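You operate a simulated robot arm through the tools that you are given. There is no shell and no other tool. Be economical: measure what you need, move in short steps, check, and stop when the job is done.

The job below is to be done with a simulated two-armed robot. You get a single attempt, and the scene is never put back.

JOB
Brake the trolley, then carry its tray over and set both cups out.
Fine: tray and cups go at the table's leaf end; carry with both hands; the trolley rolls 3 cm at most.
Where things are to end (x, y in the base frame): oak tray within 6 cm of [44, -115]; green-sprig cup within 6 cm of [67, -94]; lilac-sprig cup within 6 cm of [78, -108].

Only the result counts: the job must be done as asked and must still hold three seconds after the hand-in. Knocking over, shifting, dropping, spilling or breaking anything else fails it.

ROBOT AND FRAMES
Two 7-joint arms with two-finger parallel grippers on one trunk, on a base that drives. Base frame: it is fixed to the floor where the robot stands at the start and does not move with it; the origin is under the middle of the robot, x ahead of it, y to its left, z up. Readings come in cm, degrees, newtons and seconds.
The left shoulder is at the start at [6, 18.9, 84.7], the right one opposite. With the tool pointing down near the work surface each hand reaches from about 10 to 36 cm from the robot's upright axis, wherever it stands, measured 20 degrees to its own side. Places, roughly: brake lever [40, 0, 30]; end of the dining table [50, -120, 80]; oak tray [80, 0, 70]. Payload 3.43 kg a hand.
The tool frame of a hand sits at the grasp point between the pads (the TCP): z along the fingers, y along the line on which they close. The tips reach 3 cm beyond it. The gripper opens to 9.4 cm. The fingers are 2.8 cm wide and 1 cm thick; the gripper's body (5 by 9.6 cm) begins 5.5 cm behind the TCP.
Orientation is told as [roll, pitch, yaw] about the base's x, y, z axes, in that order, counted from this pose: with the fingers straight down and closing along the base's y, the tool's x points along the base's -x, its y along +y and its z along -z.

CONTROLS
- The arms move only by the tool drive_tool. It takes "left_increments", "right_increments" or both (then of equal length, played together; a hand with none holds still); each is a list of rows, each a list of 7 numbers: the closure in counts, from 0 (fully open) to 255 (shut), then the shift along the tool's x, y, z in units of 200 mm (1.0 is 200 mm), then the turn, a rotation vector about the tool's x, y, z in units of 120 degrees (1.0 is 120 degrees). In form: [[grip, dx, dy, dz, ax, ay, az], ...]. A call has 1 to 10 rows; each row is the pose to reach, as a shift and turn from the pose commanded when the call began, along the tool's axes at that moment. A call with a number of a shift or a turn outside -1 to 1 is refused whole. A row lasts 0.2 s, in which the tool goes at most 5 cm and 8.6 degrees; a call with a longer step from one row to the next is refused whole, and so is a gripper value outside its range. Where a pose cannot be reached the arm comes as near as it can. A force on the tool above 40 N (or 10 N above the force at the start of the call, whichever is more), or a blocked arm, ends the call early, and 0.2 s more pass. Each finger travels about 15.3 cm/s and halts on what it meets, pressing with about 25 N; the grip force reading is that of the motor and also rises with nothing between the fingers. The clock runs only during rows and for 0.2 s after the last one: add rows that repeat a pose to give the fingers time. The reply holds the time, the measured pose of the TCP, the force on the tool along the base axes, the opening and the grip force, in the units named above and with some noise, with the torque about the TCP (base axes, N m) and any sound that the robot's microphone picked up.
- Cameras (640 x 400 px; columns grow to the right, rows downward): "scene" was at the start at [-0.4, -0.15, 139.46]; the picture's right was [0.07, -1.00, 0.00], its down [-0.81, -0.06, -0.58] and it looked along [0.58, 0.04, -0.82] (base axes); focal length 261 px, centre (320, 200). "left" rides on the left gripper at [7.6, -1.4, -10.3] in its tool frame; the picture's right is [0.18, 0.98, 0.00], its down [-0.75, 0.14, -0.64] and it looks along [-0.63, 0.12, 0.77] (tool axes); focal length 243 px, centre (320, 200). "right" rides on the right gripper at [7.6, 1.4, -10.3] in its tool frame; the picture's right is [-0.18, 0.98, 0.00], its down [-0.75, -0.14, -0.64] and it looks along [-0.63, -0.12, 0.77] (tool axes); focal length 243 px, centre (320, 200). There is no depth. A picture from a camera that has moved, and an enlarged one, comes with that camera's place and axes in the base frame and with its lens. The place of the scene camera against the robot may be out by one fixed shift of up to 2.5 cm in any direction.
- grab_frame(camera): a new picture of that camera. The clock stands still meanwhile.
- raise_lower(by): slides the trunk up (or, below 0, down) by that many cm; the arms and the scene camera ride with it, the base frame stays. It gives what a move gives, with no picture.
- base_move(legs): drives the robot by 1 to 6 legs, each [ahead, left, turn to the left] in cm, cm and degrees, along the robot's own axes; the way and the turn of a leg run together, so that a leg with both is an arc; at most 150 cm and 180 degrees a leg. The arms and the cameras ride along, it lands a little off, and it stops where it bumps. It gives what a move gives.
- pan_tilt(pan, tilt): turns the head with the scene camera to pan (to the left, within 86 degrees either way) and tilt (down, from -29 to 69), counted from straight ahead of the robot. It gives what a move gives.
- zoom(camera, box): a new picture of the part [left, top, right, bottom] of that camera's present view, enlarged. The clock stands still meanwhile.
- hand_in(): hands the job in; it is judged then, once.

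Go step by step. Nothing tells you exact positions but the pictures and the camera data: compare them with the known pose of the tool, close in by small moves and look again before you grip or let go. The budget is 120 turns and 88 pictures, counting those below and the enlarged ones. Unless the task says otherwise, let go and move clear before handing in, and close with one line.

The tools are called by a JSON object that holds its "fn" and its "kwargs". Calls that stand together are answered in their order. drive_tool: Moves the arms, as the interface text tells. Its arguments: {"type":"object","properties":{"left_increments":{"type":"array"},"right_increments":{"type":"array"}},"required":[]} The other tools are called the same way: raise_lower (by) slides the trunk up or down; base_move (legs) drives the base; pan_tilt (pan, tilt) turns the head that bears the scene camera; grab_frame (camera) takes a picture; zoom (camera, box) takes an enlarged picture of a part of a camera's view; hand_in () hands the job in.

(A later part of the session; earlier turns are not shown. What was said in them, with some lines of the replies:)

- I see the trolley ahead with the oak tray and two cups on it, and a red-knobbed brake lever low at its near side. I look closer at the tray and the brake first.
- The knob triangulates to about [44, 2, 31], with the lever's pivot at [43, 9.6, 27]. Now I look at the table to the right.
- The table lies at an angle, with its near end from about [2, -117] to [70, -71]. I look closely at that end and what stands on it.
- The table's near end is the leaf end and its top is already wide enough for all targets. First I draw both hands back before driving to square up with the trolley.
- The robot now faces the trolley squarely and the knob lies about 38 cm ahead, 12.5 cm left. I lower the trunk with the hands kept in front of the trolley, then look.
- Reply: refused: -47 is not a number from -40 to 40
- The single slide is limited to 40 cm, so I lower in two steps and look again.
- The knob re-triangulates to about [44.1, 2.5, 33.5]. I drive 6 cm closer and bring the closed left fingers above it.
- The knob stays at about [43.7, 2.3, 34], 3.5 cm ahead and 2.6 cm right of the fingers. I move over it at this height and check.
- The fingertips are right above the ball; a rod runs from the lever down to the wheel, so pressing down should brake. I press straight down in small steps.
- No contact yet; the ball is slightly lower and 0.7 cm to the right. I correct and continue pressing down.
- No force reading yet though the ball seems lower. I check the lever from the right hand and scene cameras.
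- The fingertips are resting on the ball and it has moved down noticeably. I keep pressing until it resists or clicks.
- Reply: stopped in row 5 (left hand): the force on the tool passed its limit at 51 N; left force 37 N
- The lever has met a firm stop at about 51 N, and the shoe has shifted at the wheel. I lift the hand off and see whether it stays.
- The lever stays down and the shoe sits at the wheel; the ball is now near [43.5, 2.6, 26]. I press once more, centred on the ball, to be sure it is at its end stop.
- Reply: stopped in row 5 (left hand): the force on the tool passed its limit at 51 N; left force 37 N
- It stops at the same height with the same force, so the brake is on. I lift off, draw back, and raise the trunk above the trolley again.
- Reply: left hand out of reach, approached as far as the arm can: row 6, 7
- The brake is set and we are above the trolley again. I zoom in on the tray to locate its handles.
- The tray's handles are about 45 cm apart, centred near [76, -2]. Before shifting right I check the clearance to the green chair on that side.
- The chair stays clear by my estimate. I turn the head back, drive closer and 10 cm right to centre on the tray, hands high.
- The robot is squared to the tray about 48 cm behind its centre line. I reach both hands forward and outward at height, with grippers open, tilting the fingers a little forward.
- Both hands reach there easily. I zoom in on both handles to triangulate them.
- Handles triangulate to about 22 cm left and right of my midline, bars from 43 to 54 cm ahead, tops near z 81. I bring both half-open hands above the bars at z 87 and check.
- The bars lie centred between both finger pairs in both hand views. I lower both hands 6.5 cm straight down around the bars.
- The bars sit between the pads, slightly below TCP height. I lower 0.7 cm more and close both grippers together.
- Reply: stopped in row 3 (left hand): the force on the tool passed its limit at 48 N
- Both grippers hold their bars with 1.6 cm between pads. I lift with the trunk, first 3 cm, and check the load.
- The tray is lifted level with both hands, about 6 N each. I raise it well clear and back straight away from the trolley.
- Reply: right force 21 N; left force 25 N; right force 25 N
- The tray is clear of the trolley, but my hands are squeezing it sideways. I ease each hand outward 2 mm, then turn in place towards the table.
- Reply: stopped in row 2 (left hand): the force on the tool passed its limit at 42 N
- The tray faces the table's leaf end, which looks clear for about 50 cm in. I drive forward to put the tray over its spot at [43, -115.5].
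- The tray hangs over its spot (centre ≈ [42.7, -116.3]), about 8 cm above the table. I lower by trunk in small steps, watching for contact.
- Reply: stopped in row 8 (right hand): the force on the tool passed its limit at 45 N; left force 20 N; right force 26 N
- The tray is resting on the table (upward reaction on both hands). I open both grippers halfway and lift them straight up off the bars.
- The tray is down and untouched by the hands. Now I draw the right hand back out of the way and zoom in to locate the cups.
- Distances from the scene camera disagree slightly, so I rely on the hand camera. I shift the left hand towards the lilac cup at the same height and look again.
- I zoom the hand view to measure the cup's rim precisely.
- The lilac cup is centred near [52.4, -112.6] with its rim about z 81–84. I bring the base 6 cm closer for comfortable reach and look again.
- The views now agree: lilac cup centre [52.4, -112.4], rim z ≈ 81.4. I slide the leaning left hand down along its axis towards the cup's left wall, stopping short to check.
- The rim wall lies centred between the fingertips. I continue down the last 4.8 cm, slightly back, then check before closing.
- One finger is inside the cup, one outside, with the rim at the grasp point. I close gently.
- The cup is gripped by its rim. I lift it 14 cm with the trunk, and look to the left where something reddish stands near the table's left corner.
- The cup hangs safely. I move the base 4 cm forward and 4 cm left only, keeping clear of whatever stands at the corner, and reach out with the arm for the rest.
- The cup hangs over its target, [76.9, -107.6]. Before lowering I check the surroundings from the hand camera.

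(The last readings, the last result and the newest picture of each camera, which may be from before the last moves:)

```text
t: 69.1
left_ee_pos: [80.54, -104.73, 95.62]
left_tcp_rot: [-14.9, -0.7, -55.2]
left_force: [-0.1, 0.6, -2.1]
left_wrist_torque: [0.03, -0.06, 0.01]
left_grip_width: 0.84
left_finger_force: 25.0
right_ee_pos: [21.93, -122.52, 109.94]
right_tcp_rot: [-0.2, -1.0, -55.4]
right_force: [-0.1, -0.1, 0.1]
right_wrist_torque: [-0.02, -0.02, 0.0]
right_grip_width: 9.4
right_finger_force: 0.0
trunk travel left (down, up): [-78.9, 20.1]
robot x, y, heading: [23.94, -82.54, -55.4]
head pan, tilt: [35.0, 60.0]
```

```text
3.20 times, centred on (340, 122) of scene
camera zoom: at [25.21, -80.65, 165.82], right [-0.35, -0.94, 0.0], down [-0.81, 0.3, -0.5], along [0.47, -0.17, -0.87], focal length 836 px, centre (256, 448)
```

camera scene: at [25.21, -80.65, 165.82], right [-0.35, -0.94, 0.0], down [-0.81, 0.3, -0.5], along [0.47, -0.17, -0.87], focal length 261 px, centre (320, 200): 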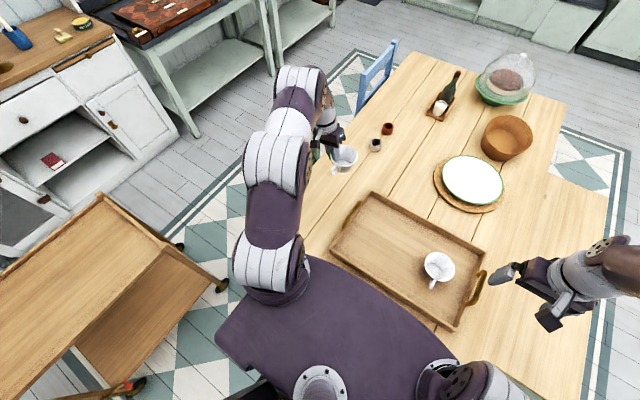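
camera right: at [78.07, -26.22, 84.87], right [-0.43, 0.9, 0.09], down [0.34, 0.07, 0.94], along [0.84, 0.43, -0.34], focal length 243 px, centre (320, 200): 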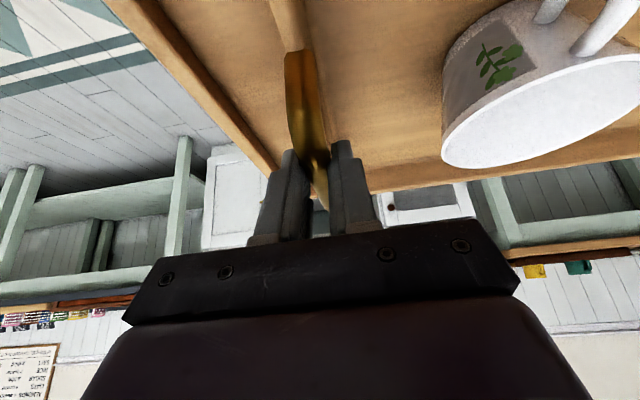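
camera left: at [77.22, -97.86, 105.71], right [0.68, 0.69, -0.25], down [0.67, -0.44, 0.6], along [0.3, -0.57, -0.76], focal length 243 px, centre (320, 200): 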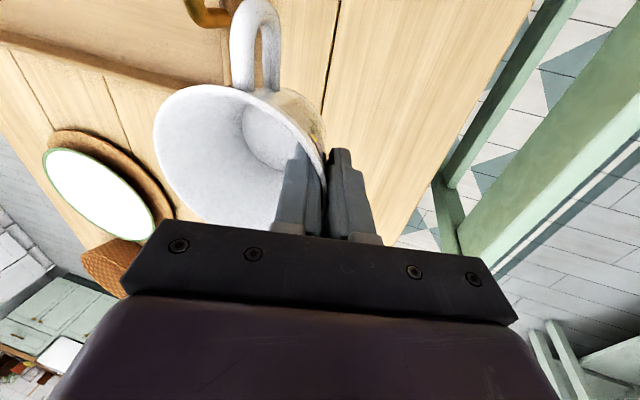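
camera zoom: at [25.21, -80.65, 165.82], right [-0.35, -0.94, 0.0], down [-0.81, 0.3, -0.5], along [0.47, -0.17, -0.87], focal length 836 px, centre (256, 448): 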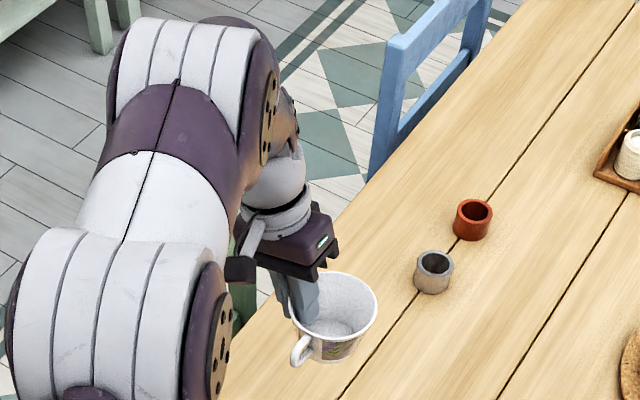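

The chair rail is well outside the hand's path. I lower the cup straight down to just above the table.

{"fn": "drive_tool", "kwargs": {"left_increments": [[255, 0, 0.052, 0.193, 0, 0, 0], [255, 0, 0.104, 0.386, 0, 0, 0], [255, 0, 0.145, 0.541, 0, 0, 0], [255, 0, 0.174, 0.647, 0, 0, 0], [255, 0, 0.179, 0.667, 0, 0, 0], [255, 0, 0.179, 0.667, 0, 0, 0]]}}

{"fn": "drive_tool", "kwargs": {"left_increments": [[255, 0, 0.0039, 0.0145, 0, 0, 0], [255, 0, 0.0065, 0.0242, 0, 0, 0], [255, 0, 0.0078, 0.029, 0, 0, 0]]}}

{"fn": "zoom", "kwargs": {"camera": "scene", "box": [240, 60, 440, 185]}}

```text
t: 70.5
left_ee_pos: [80.66, -104.82, 81.34]
left_tcp_rot: [-14.8, -0.8, -55.3]
left_force: [-0.5, 0.4, -2.3]
left_wrist_torque: [0.02, -0.05, -0.04]
left_grip_width: 0.82
left_finger_force: 24.6
right_ee_pos: [22.0, -122.54, 109.89]
right_tcp_rot: [-0.3, -1.0, -55.5]
right_force: [0.1, -0.6, 0.9]
right_wrist_torque: [-0.02, -0.03, 0.04]
right_grip_width: 9.4
right_finger_force: 0.1
trunk travel left (down, up): [-78.9, 20.1]
robot x, y, heading: [24.19, -82.59, -55.4]
head pan, tilt: [35.0, 60.0]
```

```text
t: 71.3
left_ee_pos: [80.69, -104.82, 81.01]
left_tcp_rot: [-15.0, -0.8, -55.2]
left_force: [-0.3, 0.0, -1.8]
left_wrist_torque: [0.02, -0.04, 0.02]
left_grip_width: 0.82
left_finger_force: 24.9
right_ee_pos: [22.16, -122.5, 109.86]
right_tcp_rot: [-0.3, -0.9, -55.5]
right_force: [-0.1, -0.2, -0.3]
right_wrist_torque: [0.01, 0.01, 0.0]
right_grip_width: 9.4
right_finger_force: 0.1
trunk travel left (down, up): [-78.9, 20.1]
robot x, y, heading: [24.04, -82.85, -55.6]
head pan, tilt: [35.0, 60.0]
```

```text
3.20 times, centred on (340, 122) of scene
camera zoom: at [25.33, -80.63, 165.82], right [-0.35, -0.94, 0.0], down [-0.81, 0.3, -0.5], along [0.47, -0.17, -0.87], focal length 836 px, centre (256, 448)
```

zoom: 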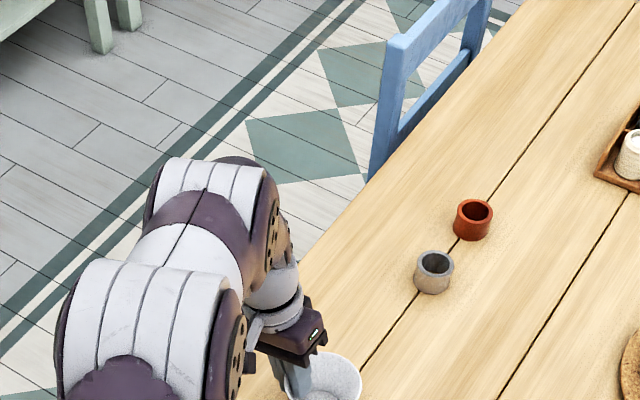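

No contact yet; I keep lowering in small steps until the table takes the weight.

{"fn": "drive_tool", "kwargs": {"left_increments": [[255, 0, 0.0026, 0.0097, 0, 0, 0], [255, 0, 0.0052, 0.0193, 0, 0, 0]]}}

{"fn": "drive_tool", "kwargs": {"left_increments": [[255, 0, 0.0026, 0.0097, 0, 0, 0], [255, 0, 0.0039, 0.0145, 0, 0, 0]]}}

```text
t: 71.9
left_ee_pos: [80.71, -104.84, 80.55]
left_tcp_rot: [-14.9, -0.9, -55.4]
left_force: [0.9, 0.8, -2.1]
left_wrist_torque: [0.06, -0.06, 0.01]
left_grip_width: 0.83
left_finger_force: 25.4
right_ee_pos: [22.01, -122.62, 109.98]
right_tcp_rot: [-0.4, -0.9, -55.5]
right_force: [-0.8, -0.3, 0.3]
right_wrist_torque: [0.02, -0.02, 0.0]
right_grip_width: 9.41
right_finger_force: 0.1
trunk travel left (down, up): [-78.9, 20.1]
robot x, y, heading: [23.94, -82.44, -55.3]
head pan, tilt: [35.0, 60.0]
```

```text
t: 72.5
left_ee_pos: [80.7, -104.72, 80.21]
left_tcp_rot: [-15.0, -0.9, -55.3]
left_force: [-0.9, 1.0, 2.8]
left_wrist_torque: [-0.17, 0.02, 0.01]
left_grip_width: 0.82
left_finger_force: 24.7
right_ee_pos: [21.92, -122.54, 109.9]
right_tcp_rot: [-0.2, -1.0, -55.5]
right_force: [0.3, 0.3, -0.2]
right_wrist_torque: [0.0, 0.0, 0.0]
right_grip_width: 9.38
right_finger_force: 0.0
trunk travel left (down, up): [-78.9, 20.1]
robot x, y, heading: [24.06, -82.63, -55.4]
head pan, tilt: [35.0, 60.0]
```

The cup rests on the table (+2.8 N). I open the fingers gently and withdraw along the tool axis.

{"fn": "drive_tool", "kwargs": {"left_increments": [[235, 0, 0, 0, 0, 0, 0], [215, 0, 0, 0, 0, 0, 0], [195, 0, 0, 0, 0, 0, 0], [174, 0, 0, 0, 0, 0, 0], [174, 0, 0, 0, 0, 0, 0]]}}

{"fn": "drive_tool", "kwargs": {"left_increments": [[174, 0, 0, -0.08, 0, 0, 0], [174, 0, 0, -0.18, 0, 0, 0], [174, 0, 0, -0.35, 0, 0, 0], [174, 0, 0, -0.55, 0, 0, 0], [174, 0, 0, -0.75, 0, 0, 0]]}}

{"fn": "grab_frame", "kwargs": {"camera": "left"}}

```text
t: 73.7
left_ee_pos: [80.81, -104.73, 80.3]
left_tcp_rot: [-14.9, -0.8, -55.3]
left_force: [0.1, 0.7, 0.6]
left_wrist_torque: [-0.01, 0.01, -0.02]
left_grip_width: 3.02
left_finger_force: 0.1
right_ee_pos: [22.05, -122.47, 109.87]
right_tcp_rot: [-0.4, -0.9, -55.4]
right_force: [0.1, 0.2, -0.2]
right_wrist_torque: [0.0, -0.02, 0.0]
right_grip_width: 9.4
right_finger_force: 0.1
trunk travel left (down, up): [-78.9, 20.1]
robot x, y, heading: [24.54, -82.68, -55.4]
head pan, tilt: [35.0, 60.0]
```

```text
t: 74.9
left_ee_pos: [83.53, -102.36, 94.59]
left_tcp_rot: [-14.8, -0.8, -55.3]
left_force: [-0.1, 0.7, 0.2]
left_wrist_torque: [-0.01, 0.0, -0.02]
left_grip_width: 2.99
left_finger_force: 0.0
right_ee_pos: [22.01, -122.49, 109.74]
right_tcp_rot: [-0.3, -0.9, -55.5]
right_force: [-0.5, 0.7, 0.9]
right_wrist_torque: [-0.01, -0.01, 0.0]
right_grip_width: 9.39
right_finger_force: 0.0
trunk travel left (down, up): [-78.9, 20.1]
robot x, y, heading: [24.2, -82.96, -55.5]
head pan, tilt: [35.0, 60.0]
```

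```text
19 pictures are left
camera left: at [80.33, -95.43, 104.73], right [0.68, 0.69, -0.26], down [0.67, -0.44, 0.59], along [0.3, -0.57, -0.76], focal length 243 px, centre (320, 200)
```

left: 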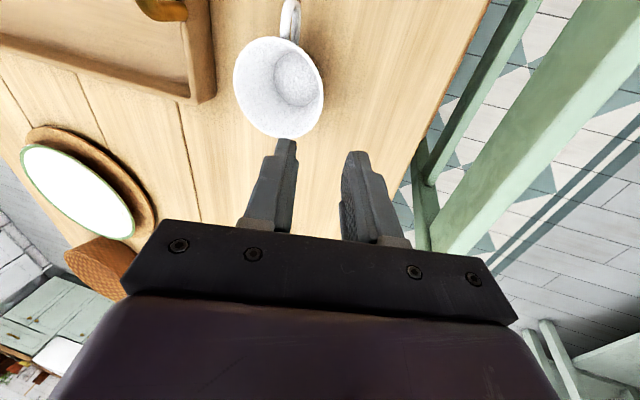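

The lilac cup stands upright at about [77.1, -107.3]. Next I back off 7 cm, move 16 cm right, and bring the left hand near the green-sprig cup at roughly [35, -124.6].

{"fn": "base_move", "kwargs": {"legs": [[-7, 0, 0], [0, -16, 0]]}}

{"fn": "pan_tilt", "kwargs": {"pan": 0, "tilt": 55}}

{"fn": "drive_tool", "kwargs": {"left_increments": [[174, 0, -0.2, 0.05, 0, 0, 0], [174, 0, -0.4, 0.1, 0, 0, 0], [174, 0, -0.6, 0.15, 0, 0, 0], [174, 0, -0.8, 0.2, 0, 0, 0], [174, 0, -1.0, 0.25, 0, 0, 0]]}}

{"fn": "grab_frame", "kwargs": {"camera": "left"}}

```text
t: 76.9
left_ee_pos: [66.39, -105.89, 94.45]
left_tcp_rot: [-14.9, -0.8, -55.3]
left_force: [0.1, -1.1, 1.0]
left_wrist_torque: [0.01, -0.01, -0.03]
left_grip_width: 2.97
left_finger_force: 0.1
right_ee_pos: [4.78, -126.03, 109.71]
right_tcp_rot: [-0.2, -0.9, -55.6]
right_force: [-0.2, 0.2, -0.7]
right_wrist_torque: [0.01, 0.02, 0.02]
right_grip_width: 9.41
right_finger_force: 0.1
trunk travel left (down, up): [-78.9, 20.1]
robot x, y, heading: [6.55, -85.92, -55.5]
head pan, tilt: [35.0, 60.0]
```

```text
t: 77.9
left_ee_pos: [66.36, -106.0, 94.58]
left_tcp_rot: [-14.9, -0.8, -55.5]
left_force: [-0.4, 0.1, 0.7]
left_wrist_torque: [-0.02, 0.0, -0.01]
left_grip_width: 2.97
left_finger_force: 0.1
right_ee_pos: [4.76, -125.97, 109.85]
right_tcp_rot: [-0.3, -0.9, -55.6]
right_force: [0.1, -0.1, -0.3]
right_wrist_torque: [-0.03, 0.01, 0.02]
right_grip_width: 9.39
right_finger_force: 0.0
trunk travel left (down, up): [-78.9, 20.1]
robot x, y, heading: [6.83, -85.76, -55.4]
head pan, tilt: [0.0, 55.0]
```

```text
t: 79.1
left_ee_pos: [49.24, -117.64, 94.88]
left_tcp_rot: [-14.8, -0.8, -55.4]
left_force: [0.0, -0.8, 0.5]
left_wrist_torque: [0.01, -0.01, 0.02]
left_grip_width: 3.0
left_finger_force: 0.1
right_ee_pos: [4.56, -125.99, 109.82]
right_tcp_rot: [-0.2, -1.0, -55.6]
right_force: [-0.1, -0.5, -0.3]
right_wrist_torque: [0.0, 0.01, 0.01]
right_grip_width: 9.41
right_finger_force: 0.1
trunk travel left (down, up): [-78.9, 20.1]
robot x, y, heading: [6.73, -85.78, -55.3]
head pan, tilt: [0.0, 55.0]
```

```text
18 pictures are left
camera left: at [45.81, -110.69, 105.1], right [0.68, 0.69, -0.25], down [0.67, -0.44, 0.6], along [0.3, -0.57, -0.76], focal length 243 px, centre (320, 200)
```

left: 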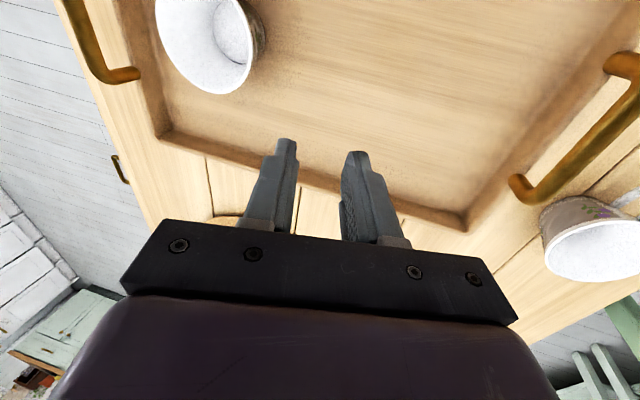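

The green cup measures at [35.3, -125.1]. I bring the leaning fingers over its left wall and stop short.

{"fn": "drive_tool", "kwargs": {"left_increments": [[174, 0.04, -0.18, 0.0, 0, 0, 0], [174, 0.09, -0.362, 0.1, 0, 0, 0], [174, 0.09, -0.362, 0.28, 0, 0, 0], [174, 0.09, -0.362, 0.45, 0, 0, 0], [174, 0.09, -0.362, 0.57, 0, 0, 0], [174, 0.09, -0.362, 0.57, 0, 0, 0]]}}

{"fn": "grab_frame", "kwargs": {"camera": "left"}}

```text
t: 80.5
left_ee_pos: [40.21, -122.0, 85.69]
left_tcp_rot: [-14.9, -0.8, -55.4]
left_force: [-1.0, 0.7, -0.1]
left_wrist_torque: [0.01, -0.02, 0.0]
left_grip_width: 2.98
left_finger_force: 0.2
right_ee_pos: [4.65, -125.96, 109.84]
right_tcp_rot: [-0.3, -0.8, -55.7]
right_force: [0.4, -0.6, 1.1]
right_wrist_torque: [-0.03, 0.02, 0.01]
right_grip_width: 9.42
right_finger_force: 0.1
trunk travel left (down, up): [-78.9, 20.1]
robot x, y, heading: [6.95, -85.92, -55.4]
head pan, tilt: [0.0, 55.0]
```

```text
17 pictures are left
camera left: at [36.89, -114.98, 95.8], right [0.68, 0.69, -0.26], down [0.67, -0.44, 0.59], along [0.3, -0.58, -0.76], focal length 243 px, centre (320, 200)
```

left: 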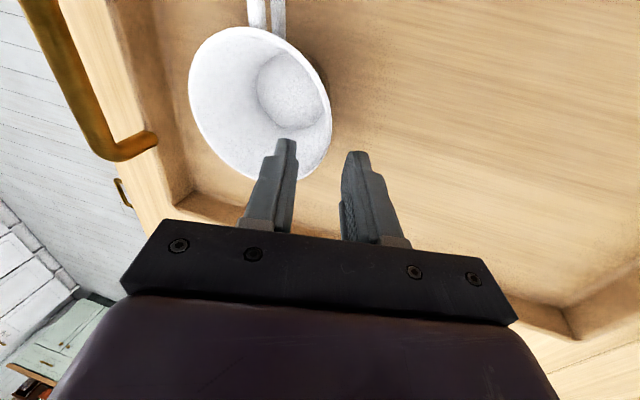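

The fingers are about 1.2 cm too far forward and 0.4 cm right. I correct and slide down along the axis.

{"fn": "drive_tool", "kwargs": {"left_increments": [[174, 0.06, 0.02, 0.0, 0, 0, 0], [174, 0.06, 0.02, 0.06, 0, 0, 0], [174, 0.06, 0.02, 0.12, 0, 0, 0], [174, 0.06, 0.02, 0.18, 0, 0, 0], [174, 0.06, 0.02, 0.23, 0, 0, 0], [174, 0.06, 0.02, 0.23, 0, 0, 0]]}}

{"fn": "grab_frame", "kwargs": {"camera": "left"}}

```text
t: 81.9
left_ee_pos: [39.09, -121.61, 81.09]
left_tcp_rot: [-14.9, -0.8, -55.4]
left_force: [-0.6, -0.1, -1.0]
left_wrist_torque: [-0.03, 0.01, 0.01]
left_grip_width: 2.99
left_finger_force: 0.1
right_ee_pos: [4.59, -125.85, 109.9]
right_tcp_rot: [-0.3, -0.9, -55.6]
right_force: [0.2, -0.8, 1.2]
right_wrist_torque: [-0.03, 0.02, 0.01]
right_grip_width: 9.41
right_finger_force: 0.1
trunk travel left (down, up): [-78.9, 20.1]
robot x, y, heading: [7.14, -85.74, -55.8]
head pan, tilt: [0.0, 55.0]
```

```text
16 pictures are left
camera left: at [35.7, -114.46, 91.18], right [0.68, 0.69, -0.26], down [0.67, -0.44, 0.6], along [0.3, -0.58, -0.76], focal length 243 px, centre (320, 200)
```

left: 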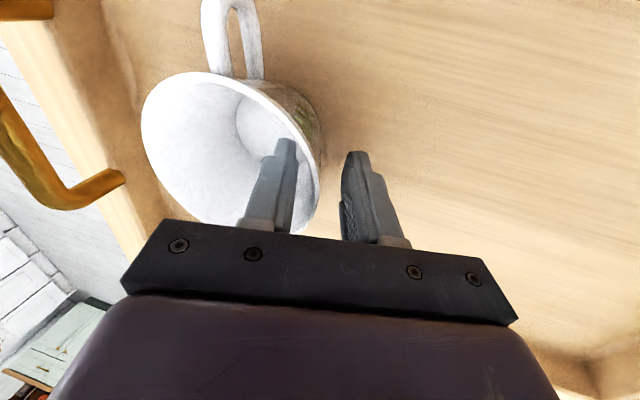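

The rim sits between the pads as before. I close gently and lift 14 cm by trunk.

{"fn": "drive_tool", "kwargs": {"left_increments": [[195, 0, 0, 0, 0, 0, 0], [215, 0, 0, 0, 0, 0, 0], [235, 0, 0, 0, 0, 0, 0], [255, 0, 0, 0, 0, 0, 0], [255, 0, 0, 0, 0, 0, 0]]}}

{"fn": "raise_lower", "kwargs": {"by": 14}}

{"fn": "grab_frame", "kwargs": {"camera": "left"}}

```text
t: 83.1
left_ee_pos: [38.95, -121.51, 81.17]
left_tcp_rot: [-14.9, -0.9, -55.4]
left_force: [-1.2, -2.2, 8.0]
left_wrist_torque: [0.01, 0.38, 0.1]
left_grip_width: 0.84
left_finger_force: 25.0
right_ee_pos: [4.6, -125.94, 109.85]
right_tcp_rot: [-0.2, -1.0, -55.6]
right_force: [-0.5, 0.4, -0.3]
right_wrist_torque: [-0.01, 0.01, -0.01]
right_grip_width: 9.4
right_finger_force: 0.2
trunk travel left (down, up): [-78.9, 20.1]
robot x, y, heading: [7.02, -86.17, -55.7]
head pan, tilt: [0.0, 55.0]
```

```text
t: 84.8
left_ee_pos: [39.08, -121.52, 95.02]
left_tcp_rot: [-14.9, -0.9, -55.3]
left_force: [0.5, 0.3, -2.2]
left_wrist_torque: [0.04, -0.05, -0.03]
left_grip_width: 0.83
left_finger_force: 24.7
right_ee_pos: [4.53, -125.9, 123.8]
right_tcp_rot: [-0.4, -0.9, -55.6]
right_force: [-1.0, 0.0, -0.1]
right_wrist_torque: [0.0, 0.01, -0.01]
right_grip_width: 9.41
right_finger_force: 0.1
trunk travel left (down, up): [-92.9, 6.1]
robot x, y, heading: [6.73, -86.03, -55.5]
head pan, tilt: [0.0, 55.0]
```

```text
15 pictures are left
camera left: at [35.71, -114.48, 105.17], right [0.68, 0.69, -0.25], down [0.67, -0.44, 0.59], along [0.3, -0.58, -0.76], focal length 243 px, centre (320, 200)
```

left: 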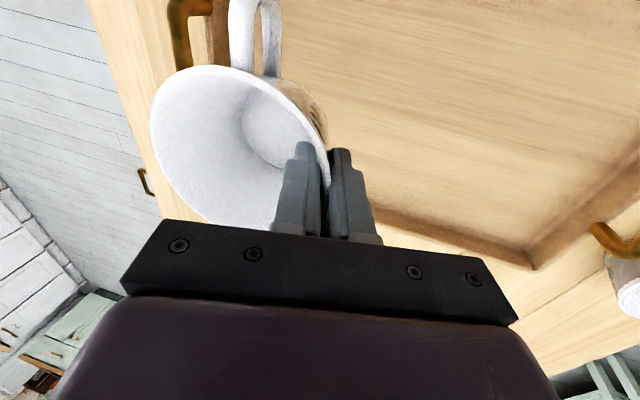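

The green cup is held. I drive 14 cm left and then reach over to its target at about [66.5, -94.5].

{"fn": "base_move", "kwargs": {"legs": [[0, 14, 0]]}}

{"fn": "drive_tool", "kwargs": {"left_increments": [[255, 0.03, 0.16, -0.043, 0, 0, 0], [255, 0.06, 0.32, -0.086, 0, 0, 0], [255, 0.1, 0.48, -0.129, 0, 0, 0], [255, 0.14, 0.64, -0.171, 0, 0, 0], [255, 0.18, 0.8, -0.214, 0, 0, 0], [255, 0.22, 0.94, -0.252, 0, 0, 0]]}}

```text
t: 86.1
left_ee_pos: [50.41, -113.76, 95.04]
left_tcp_rot: [-14.8, -0.8, -55.4]
left_force: [-0.2, 0.2, -2.1]
left_wrist_torque: [0.05, -0.08, 0.03]
left_grip_width: 0.83
left_finger_force: 24.7
right_ee_pos: [16.06, -118.25, 123.75]
right_tcp_rot: [-0.3, -0.9, -55.7]
right_force: [0.5, 1.0, -1.1]
right_wrist_torque: [0.02, 0.04, 0.03]
right_grip_width: 9.4
right_finger_force: 0.2
trunk travel left (down, up): [-92.9, 6.1]
robot x, y, heading: [18.52, -78.15, -55.5]
head pan, tilt: [0.0, 55.0]
```

```text
t: 87.5
left_ee_pos: [63.97, -98.78, 94.9]
left_tcp_rot: [-14.9, -0.8, -55.3]
left_force: [-1.4, -0.1, -1.3]
left_wrist_torque: [0.03, -0.07, 0.01]
left_grip_width: 0.82
left_finger_force: 25.0
right_ee_pos: [16.22, -118.04, 123.85]
right_tcp_rot: [-0.3, -0.8, -55.7]
right_force: [0.4, 0.4, -0.7]
right_wrist_torque: [0.02, 0.01, -0.01]
right_grip_width: 9.41
right_finger_force: 0.0
trunk travel left (down, up): [-92.9, 6.1]
robot x, y, heading: [18.71, -77.7, -55.7]
head pan, tilt: [0.0, 55.0]
```

About 9 cm remain to the left. I finish the reach and look.

{"fn": "drive_tool", "kwargs": {"left_increments": [[255, 0.035, 0.15, -0.04, 0, 0, 0], [255, 0.07, 0.3, -0.08, 0, 0, 0], [255, 0.105, 0.447, -0.12, 0, 0, 0], [255, 0.105, 0.447, -0.12, 0, 0, 0]]}}

{"fn": "grab_frame", "kwargs": {"camera": "left"}}

{"fn": "grab_frame", "kwargs": {"camera": "scene"}}

```text
t: 88.5
left_ee_pos: [70.51, -91.8, 95.01]
left_tcp_rot: [-14.9, -0.8, -55.5]
left_force: [0.0, 0.6, -1.8]
left_wrist_torque: [0.06, -0.05, 0.01]
left_grip_width: 0.8
left_finger_force: 25.1
right_ee_pos: [16.1, -118.08, 123.78]
right_tcp_rot: [-0.3, -1.0, -55.6]
right_force: [-1.0, -0.5, 0.3]
right_wrist_torque: [0.0, 0.03, 0.06]
right_grip_width: 9.41
right_finger_force: 0.2
trunk travel left (down, up): [-92.9, 6.1]
robot x, y, heading: [18.15, -78.02, -55.5]
head pan, tilt: [0.0, 55.0]
```

```text
14 pictures are left
camera left: at [67.24, -84.83, 105.16], right [0.68, 0.69, -0.25], down [0.67, -0.44, 0.59], along [0.3, -0.58, -0.76], focal length 243 px, centre (320, 200)
```

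left: 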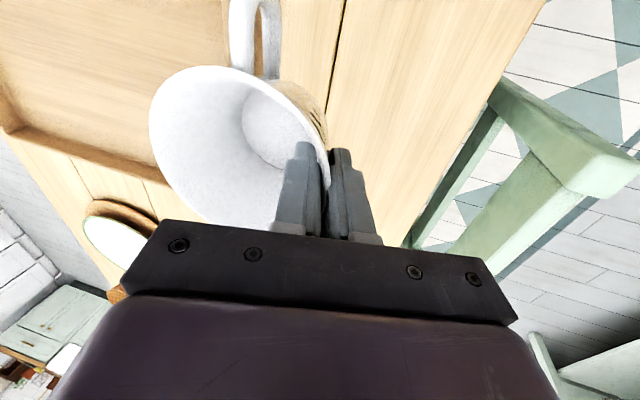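

```text
13 pictures are left
camera scene: at [17.34, -79.79, 180.42], right [-0.82, -0.57, 0.0], down [-0.46, 0.68, -0.57], along [0.32, -0.47, -0.82], focal length 261 px, centre (320, 200)
```

scene: 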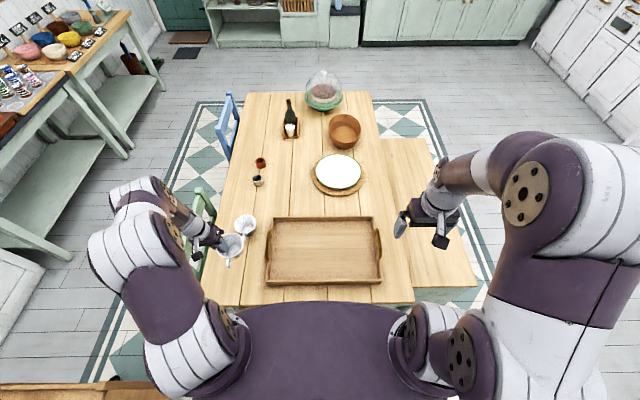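

The cup hangs over its spot with the chair rail about 14 cm outside the hand. I shift it 1.5 cm inward and lower with the trunk to just above the table.

{"fn": "drive_tool", "kwargs": {"left_increments": [[255, 0, -0.0725, 0.0194, 0, 0, 0], [255, 0, -0.0725, 0.0194, 0, 0, 0]]}}

{"fn": "raise_lower", "kwargs": {"by": -8}}

{"fn": "zoom", "kwargs": {"camera": "left", "box": [320, 0, 640, 250]}}

{"fn": "raise_lower", "kwargs": {"by": -5.5}}

```text
t: 89.1
left_ee_pos: [69.41, -92.78, 94.92]
left_tcp_rot: [-14.9, -0.8, -55.3]
left_force: [0.5, -0.8, -1.0]
left_wrist_torque: [0.04, -0.04, 0.0]
left_grip_width: 0.83
left_finger_force: 25.2
right_ee_pos: [16.15, -118.02, 123.88]
right_tcp_rot: [-0.3, -0.9, -55.5]
right_force: [0.2, -0.3, 0.2]
right_wrist_torque: [0.03, 0.02, -0.01]
right_grip_width: 9.4
right_finger_force: 0.1
trunk travel left (down, up): [-92.9, 6.1]
robot x, y, heading: [18.41, -78.4, -55.5]
head pan, tilt: [0.0, 55.0]
```

```text
t: 90.3
left_ee_pos: [69.44, -92.81, 87.06]
left_tcp_rot: [-15.0, -0.8, -55.4]
left_force: [-0.4, -1.0, -1.6]
left_wrist_torque: [0.02, -0.06, -0.01]
left_grip_width: 0.79
left_finger_force: 24.9
right_ee_pos: [16.26, -118.08, 115.9]
right_tcp_rot: [-0.3, -0.9, -55.6]
right_force: [0.0, 0.8, -0.4]
right_wrist_torque: [0.01, -0.02, 0.0]
right_grip_width: 9.41
right_finger_force: 0.0
trunk travel left (down, up): [-84.9, 14.1]
robot x, y, heading: [18.09, -78.03, -55.7]
head pan, tilt: [0.0, 55.0]
```

```text
1.60 times, centred on (480, 125) of left
camera zoom: at [66.08, -85.77, 97.19], right [0.68, 0.69, -0.26], down [0.67, -0.44, 0.59], along [0.3, -0.58, -0.76], focal length 388 px, centre (64, 320)
```

zoom: 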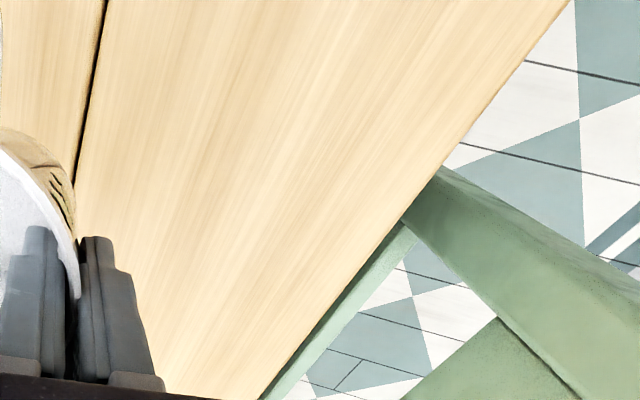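

```text
t: 91.3
left_ee_pos: [69.31, -92.73, 81.45]
left_tcp_rot: [-14.9, -0.8, -55.4]
left_force: [-0.3, -0.6, -0.9]
left_wrist_torque: [0.04, -0.06, 0.04]
left_grip_width: 0.82
left_finger_force: 25.6
right_ee_pos: [16.11, -118.06, 110.39]
right_tcp_rot: [-0.3, -0.9, -55.6]
right_force: [0.1, 0.0, 0.3]
right_wrist_torque: [0.02, 0.02, 0.04]
right_grip_width: 9.41
right_finger_force: 0.1
trunk travel left (down, up): [-79.4, 19.6]
robot x, y, heading: [18.2, -77.8, -55.5]
head pan, tilt: [0.0, 55.0]
```

The cup is about 1 cm above the table with no unwanted contact. I lower in small steps until the weight is taken.

{"fn": "drive_tool", "kwargs": {"left_increments": [[255, 0, 0.0052, 0.0193, 0, 0, 0], [255, 0, 0.0104, 0.0386, 0, 0, 0]]}}

{"fn": "drive_tool", "kwargs": {"left_increments": [[255, 0, 0.0026, 0.0097, 0, 0, 0], [255, 0, 0.0052, 0.0193, 0, 0, 0]]}}

```text
t: 91.9
left_ee_pos: [69.35, -92.72, 80.67]
left_tcp_rot: [-14.9, -0.8, -55.4]
left_force: [-1.3, -1.1, -1.6]
left_wrist_torque: [0.04, -0.08, 0.01]
left_grip_width: 0.84
left_finger_force: 25.0
right_ee_pos: [16.1, -118.02, 110.4]
right_tcp_rot: [-0.3, -0.8, -55.6]
right_force: [0.0, 0.9, -0.3]
right_wrist_torque: [0.01, -0.02, 0.01]
right_grip_width: 9.43
right_finger_force: 0.0
trunk travel left (down, up): [-79.4, 19.6]
robot x, y, heading: [18.24, -78.36, -55.7]
head pan, tilt: [0.0, 55.0]
```

```text
t: 92.5
left_ee_pos: [69.34, -92.83, 80.38]
left_tcp_rot: [-14.9, -0.8, -55.3]
left_force: [0.0, 0.7, -1.8]
left_wrist_torque: [0.0, -0.09, -0.01]
left_grip_width: 0.82
left_finger_force: 25.1
right_ee_pos: [16.02, -117.94, 110.22]
right_tcp_rot: [-0.2, -0.9, -55.6]
right_force: [-0.6, -0.7, 0.3]
right_wrist_torque: [-0.02, -0.01, -0.02]
right_grip_width: 9.41
right_finger_force: 0.1
trunk travel left (down, up): [-79.4, 19.6]
robot x, y, heading: [18.26, -78.15, -55.5]
head pan, tilt: [0.0, 55.0]
```

{"fn": "drive_tool", "kwargs": {"left_increments": [[255, 0, 0.0026, 0.0097, 0, 0, 0], [255, 0, 0.0026, 0.0097, 0, 0, 0]]}}

```text
t: 93.1
left_ee_pos: [69.39, -92.67, 80.24]
left_tcp_rot: [-14.9, -0.8, -55.5]
left_force: [0.2, -0.3, -1.0]
left_wrist_torque: [0.04, -0.02, 0.0]
left_grip_width: 0.83
left_finger_force: 25.4
right_ee_pos: [16.01, -118.05, 110.32]
right_tcp_rot: [-0.2, -0.9, -55.6]
right_force: [0.4, -0.2, -0.1]
right_wrist_torque: [0.0, 0.0, -0.02]
right_grip_width: 9.41
right_finger_force: 0.1
trunk travel left (down, up): [-79.4, 19.6]
robot x, y, heading: [18.44, -77.95, -55.8]
head pan, tilt: [0.0, 55.0]
```

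The load is just beginning to come off the hand; one more 2–3 mm step.

{"fn": "drive_tool", "kwargs": {"left_increments": [[255, 0, 0.0026, 0.0097, 0, 0, 0], [255, 0, 0.0026, 0.0097, 0, 0, 0]]}}

```text
t: 93.7
left_ee_pos: [69.39, -92.72, 80.05]
left_tcp_rot: [-14.7, -0.9, -55.3]
left_force: [0.5, 2.0, 13.9]
left_wrist_torque: [0.35, 0.45, -0.08]
left_grip_width: 0.84
left_finger_force: 24.2
right_ee_pos: [15.97, -117.96, 110.39]
right_tcp_rot: [-0.2, -1.0, -55.6]
right_force: [0.1, 1.3, 0.3]
right_wrist_torque: [-0.04, -0.03, -0.02]
right_grip_width: 9.4
right_finger_force: 0.2
trunk travel left (down, up): [-79.4, 19.6]
robot x, y, heading: [18.28, -77.91, -55.8]
head pan, tilt: [0.0, 55.0]
```

The table now bears it (+14 N). I ease up 1 mm, open gently, and withdraw along the tool axis.

{"fn": "drive_tool", "kwargs": {"left_increments": [[255, 0, -0.0013, -0.005, 0, 0, 0], [235, 0, -0.0013, -0.005, 0, 0, 0], [215, 0, -0.0013, -0.005, 0, 0, 0], [195, 0, -0.0013, -0.005, 0, 0, 0], [174, 0, -0.0013, -0.005, 0, 0, 0], [174, 0, -0.0013, -0.005, 0, 0, 0]]}}

{"fn": "drive_tool", "kwargs": {"left_increments": [[174, 0, 0, -0.08, 0, 0, 0], [174, 0, 0, -0.18, 0, 0, 0], [174, 0, 0, -0.35, 0, 0, 0], [174, 0, 0, -0.55, 0, 0, 0], [174, 0, 0, -0.75, 0, 0, 0]]}}

{"fn": "grab_frame", "kwargs": {"camera": "left"}}

{"fn": "grab_frame", "kwargs": {"camera": "scene"}}

```text
t: 95.1
left_ee_pos: [69.37, -92.82, 80.07]
left_tcp_rot: [-14.8, -0.8, -55.4]
left_force: [0.4, 0.0, -0.1]
left_wrist_torque: [0.02, -0.02, -0.02]
left_grip_width: 3.02
left_finger_force: 0.1
right_ee_pos: [16.02, -118.12, 110.34]
right_tcp_rot: [-0.3, -1.0, -55.5]
right_force: [0.4, 0.5, -0.7]
right_wrist_torque: [0.01, -0.02, 0.03]
right_grip_width: 9.4
right_finger_force: 0.0
trunk travel left (down, up): [-79.4, 19.6]
robot x, y, heading: [18.07, -78.16, -55.6]
head pan, tilt: [0.0, 55.0]
```

```text
t: 96.3
left_ee_pos: [72.38, -90.49, 94.54]
left_tcp_rot: [-14.9, -0.8, -55.4]
left_force: [0.8, 0.4, -0.6]
left_wrist_torque: [0.02, 0.0, -0.01]
left_grip_width: 2.99
left_finger_force: 0.0
right_ee_pos: [16.01, -118.04, 110.33]
right_tcp_rot: [-0.3, -1.0, -55.7]
right_force: [-0.6, 0.0, -0.6]
right_wrist_torque: [0.0, 0.0, 0.03]
right_grip_width: 9.38
right_finger_force: 0.1
trunk travel left (down, up): [-79.4, 19.6]
robot x, y, heading: [18.32, -78.23, -55.7]
head pan, tilt: [0.0, 55.0]
```

```text
11 pictures are left
camera left: at [69.14, -83.49, 104.75], right [0.68, 0.69, -0.25], down [0.67, -0.44, 0.6], along [0.3, -0.58, -0.76], focal length 243 px, centre (320, 200)
```

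left: 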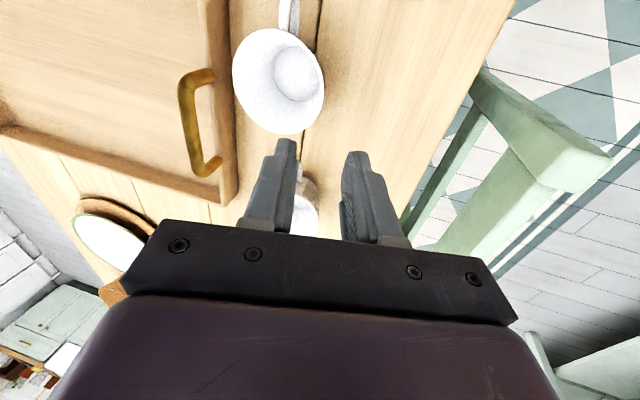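

```text
10 pictures are left
camera scene: at [17.27, -79.68, 166.92], right [-0.82, -0.57, 0.0], down [-0.46, 0.68, -0.57], along [0.32, -0.47, -0.82], focal length 261 px, centre (320, 200)
```

scene: 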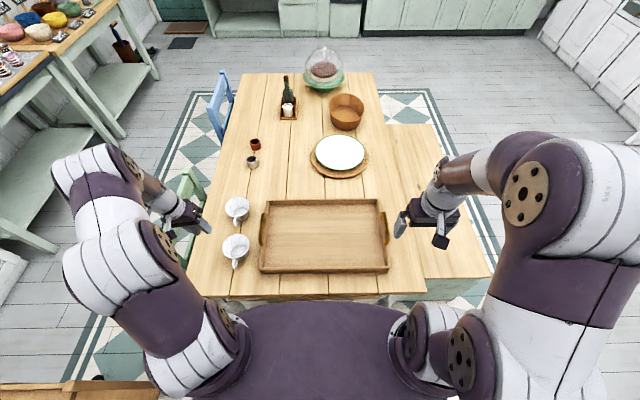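

Both cups stand upright: green at about [65.7, -95.2], lilac at [77.1, -107.3], and the tray at [42.7, -116.3]. I raise the hands further clear and check once more.

{"fn": "raise_lower", "kwargs": {"by": 8}}

{"fn": "zoom", "kwargs": {"camera": "scene", "box": [180, 130, 440, 292]}}

```text
t: 97.4
left_ee_pos: [72.51, -90.54, 102.6]
left_tcp_rot: [-15.0, -0.7, -55.4]
left_force: [-0.3, 0.1, 0.5]
left_wrist_torque: [-0.01, 0.0, 0.03]
left_grip_width: 2.98
left_finger_force: 0.0
right_ee_pos: [16.04, -118.07, 118.26]
right_tcp_rot: [-0.3, -0.9, -55.6]
right_force: [0.5, -0.5, -0.4]
right_wrist_torque: [-0.06, 0.02, -0.03]
right_grip_width: 9.4
right_finger_force: 0.1
trunk travel left (down, up): [-87.4, 11.6]
robot x, y, heading: [18.31, -78.3, -55.7]
head pan, tilt: [0.0, 55.0]
```

```text
2.46 times, centred on (310, 211) of scene
camera zoom: at [17.35, -79.74, 174.92], right [-0.82, -0.57, 0.0], down [-0.46, 0.68, -0.57], along [0.32, -0.47, -0.82], focal length 643 px, centre (345, 173)
```

zoom: 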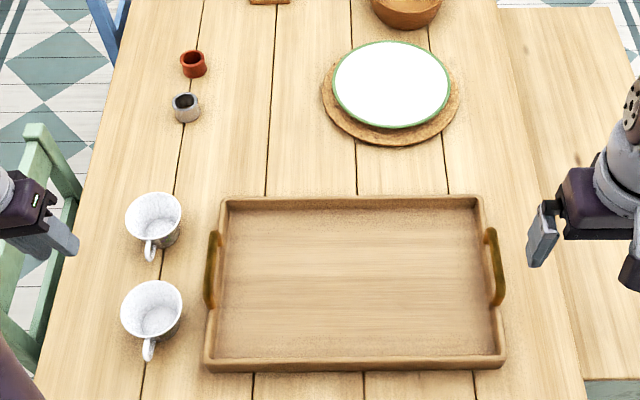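

Everything stands as asked: the tray is flat at the leaf end, both cups are upright beside it, and the hands are clear. I hand in.

{"fn": "hand_in", "kwargs": {}}

```text
The job is handed in.
```

The trolley brake is on, and I carried the tray over with both hands. It sits at the table's leaf end, about 2 cm from its mark, with both cups upright beside it, each about 1–2 cm from its mark. I did not measure the trolley's position again after leaving it.
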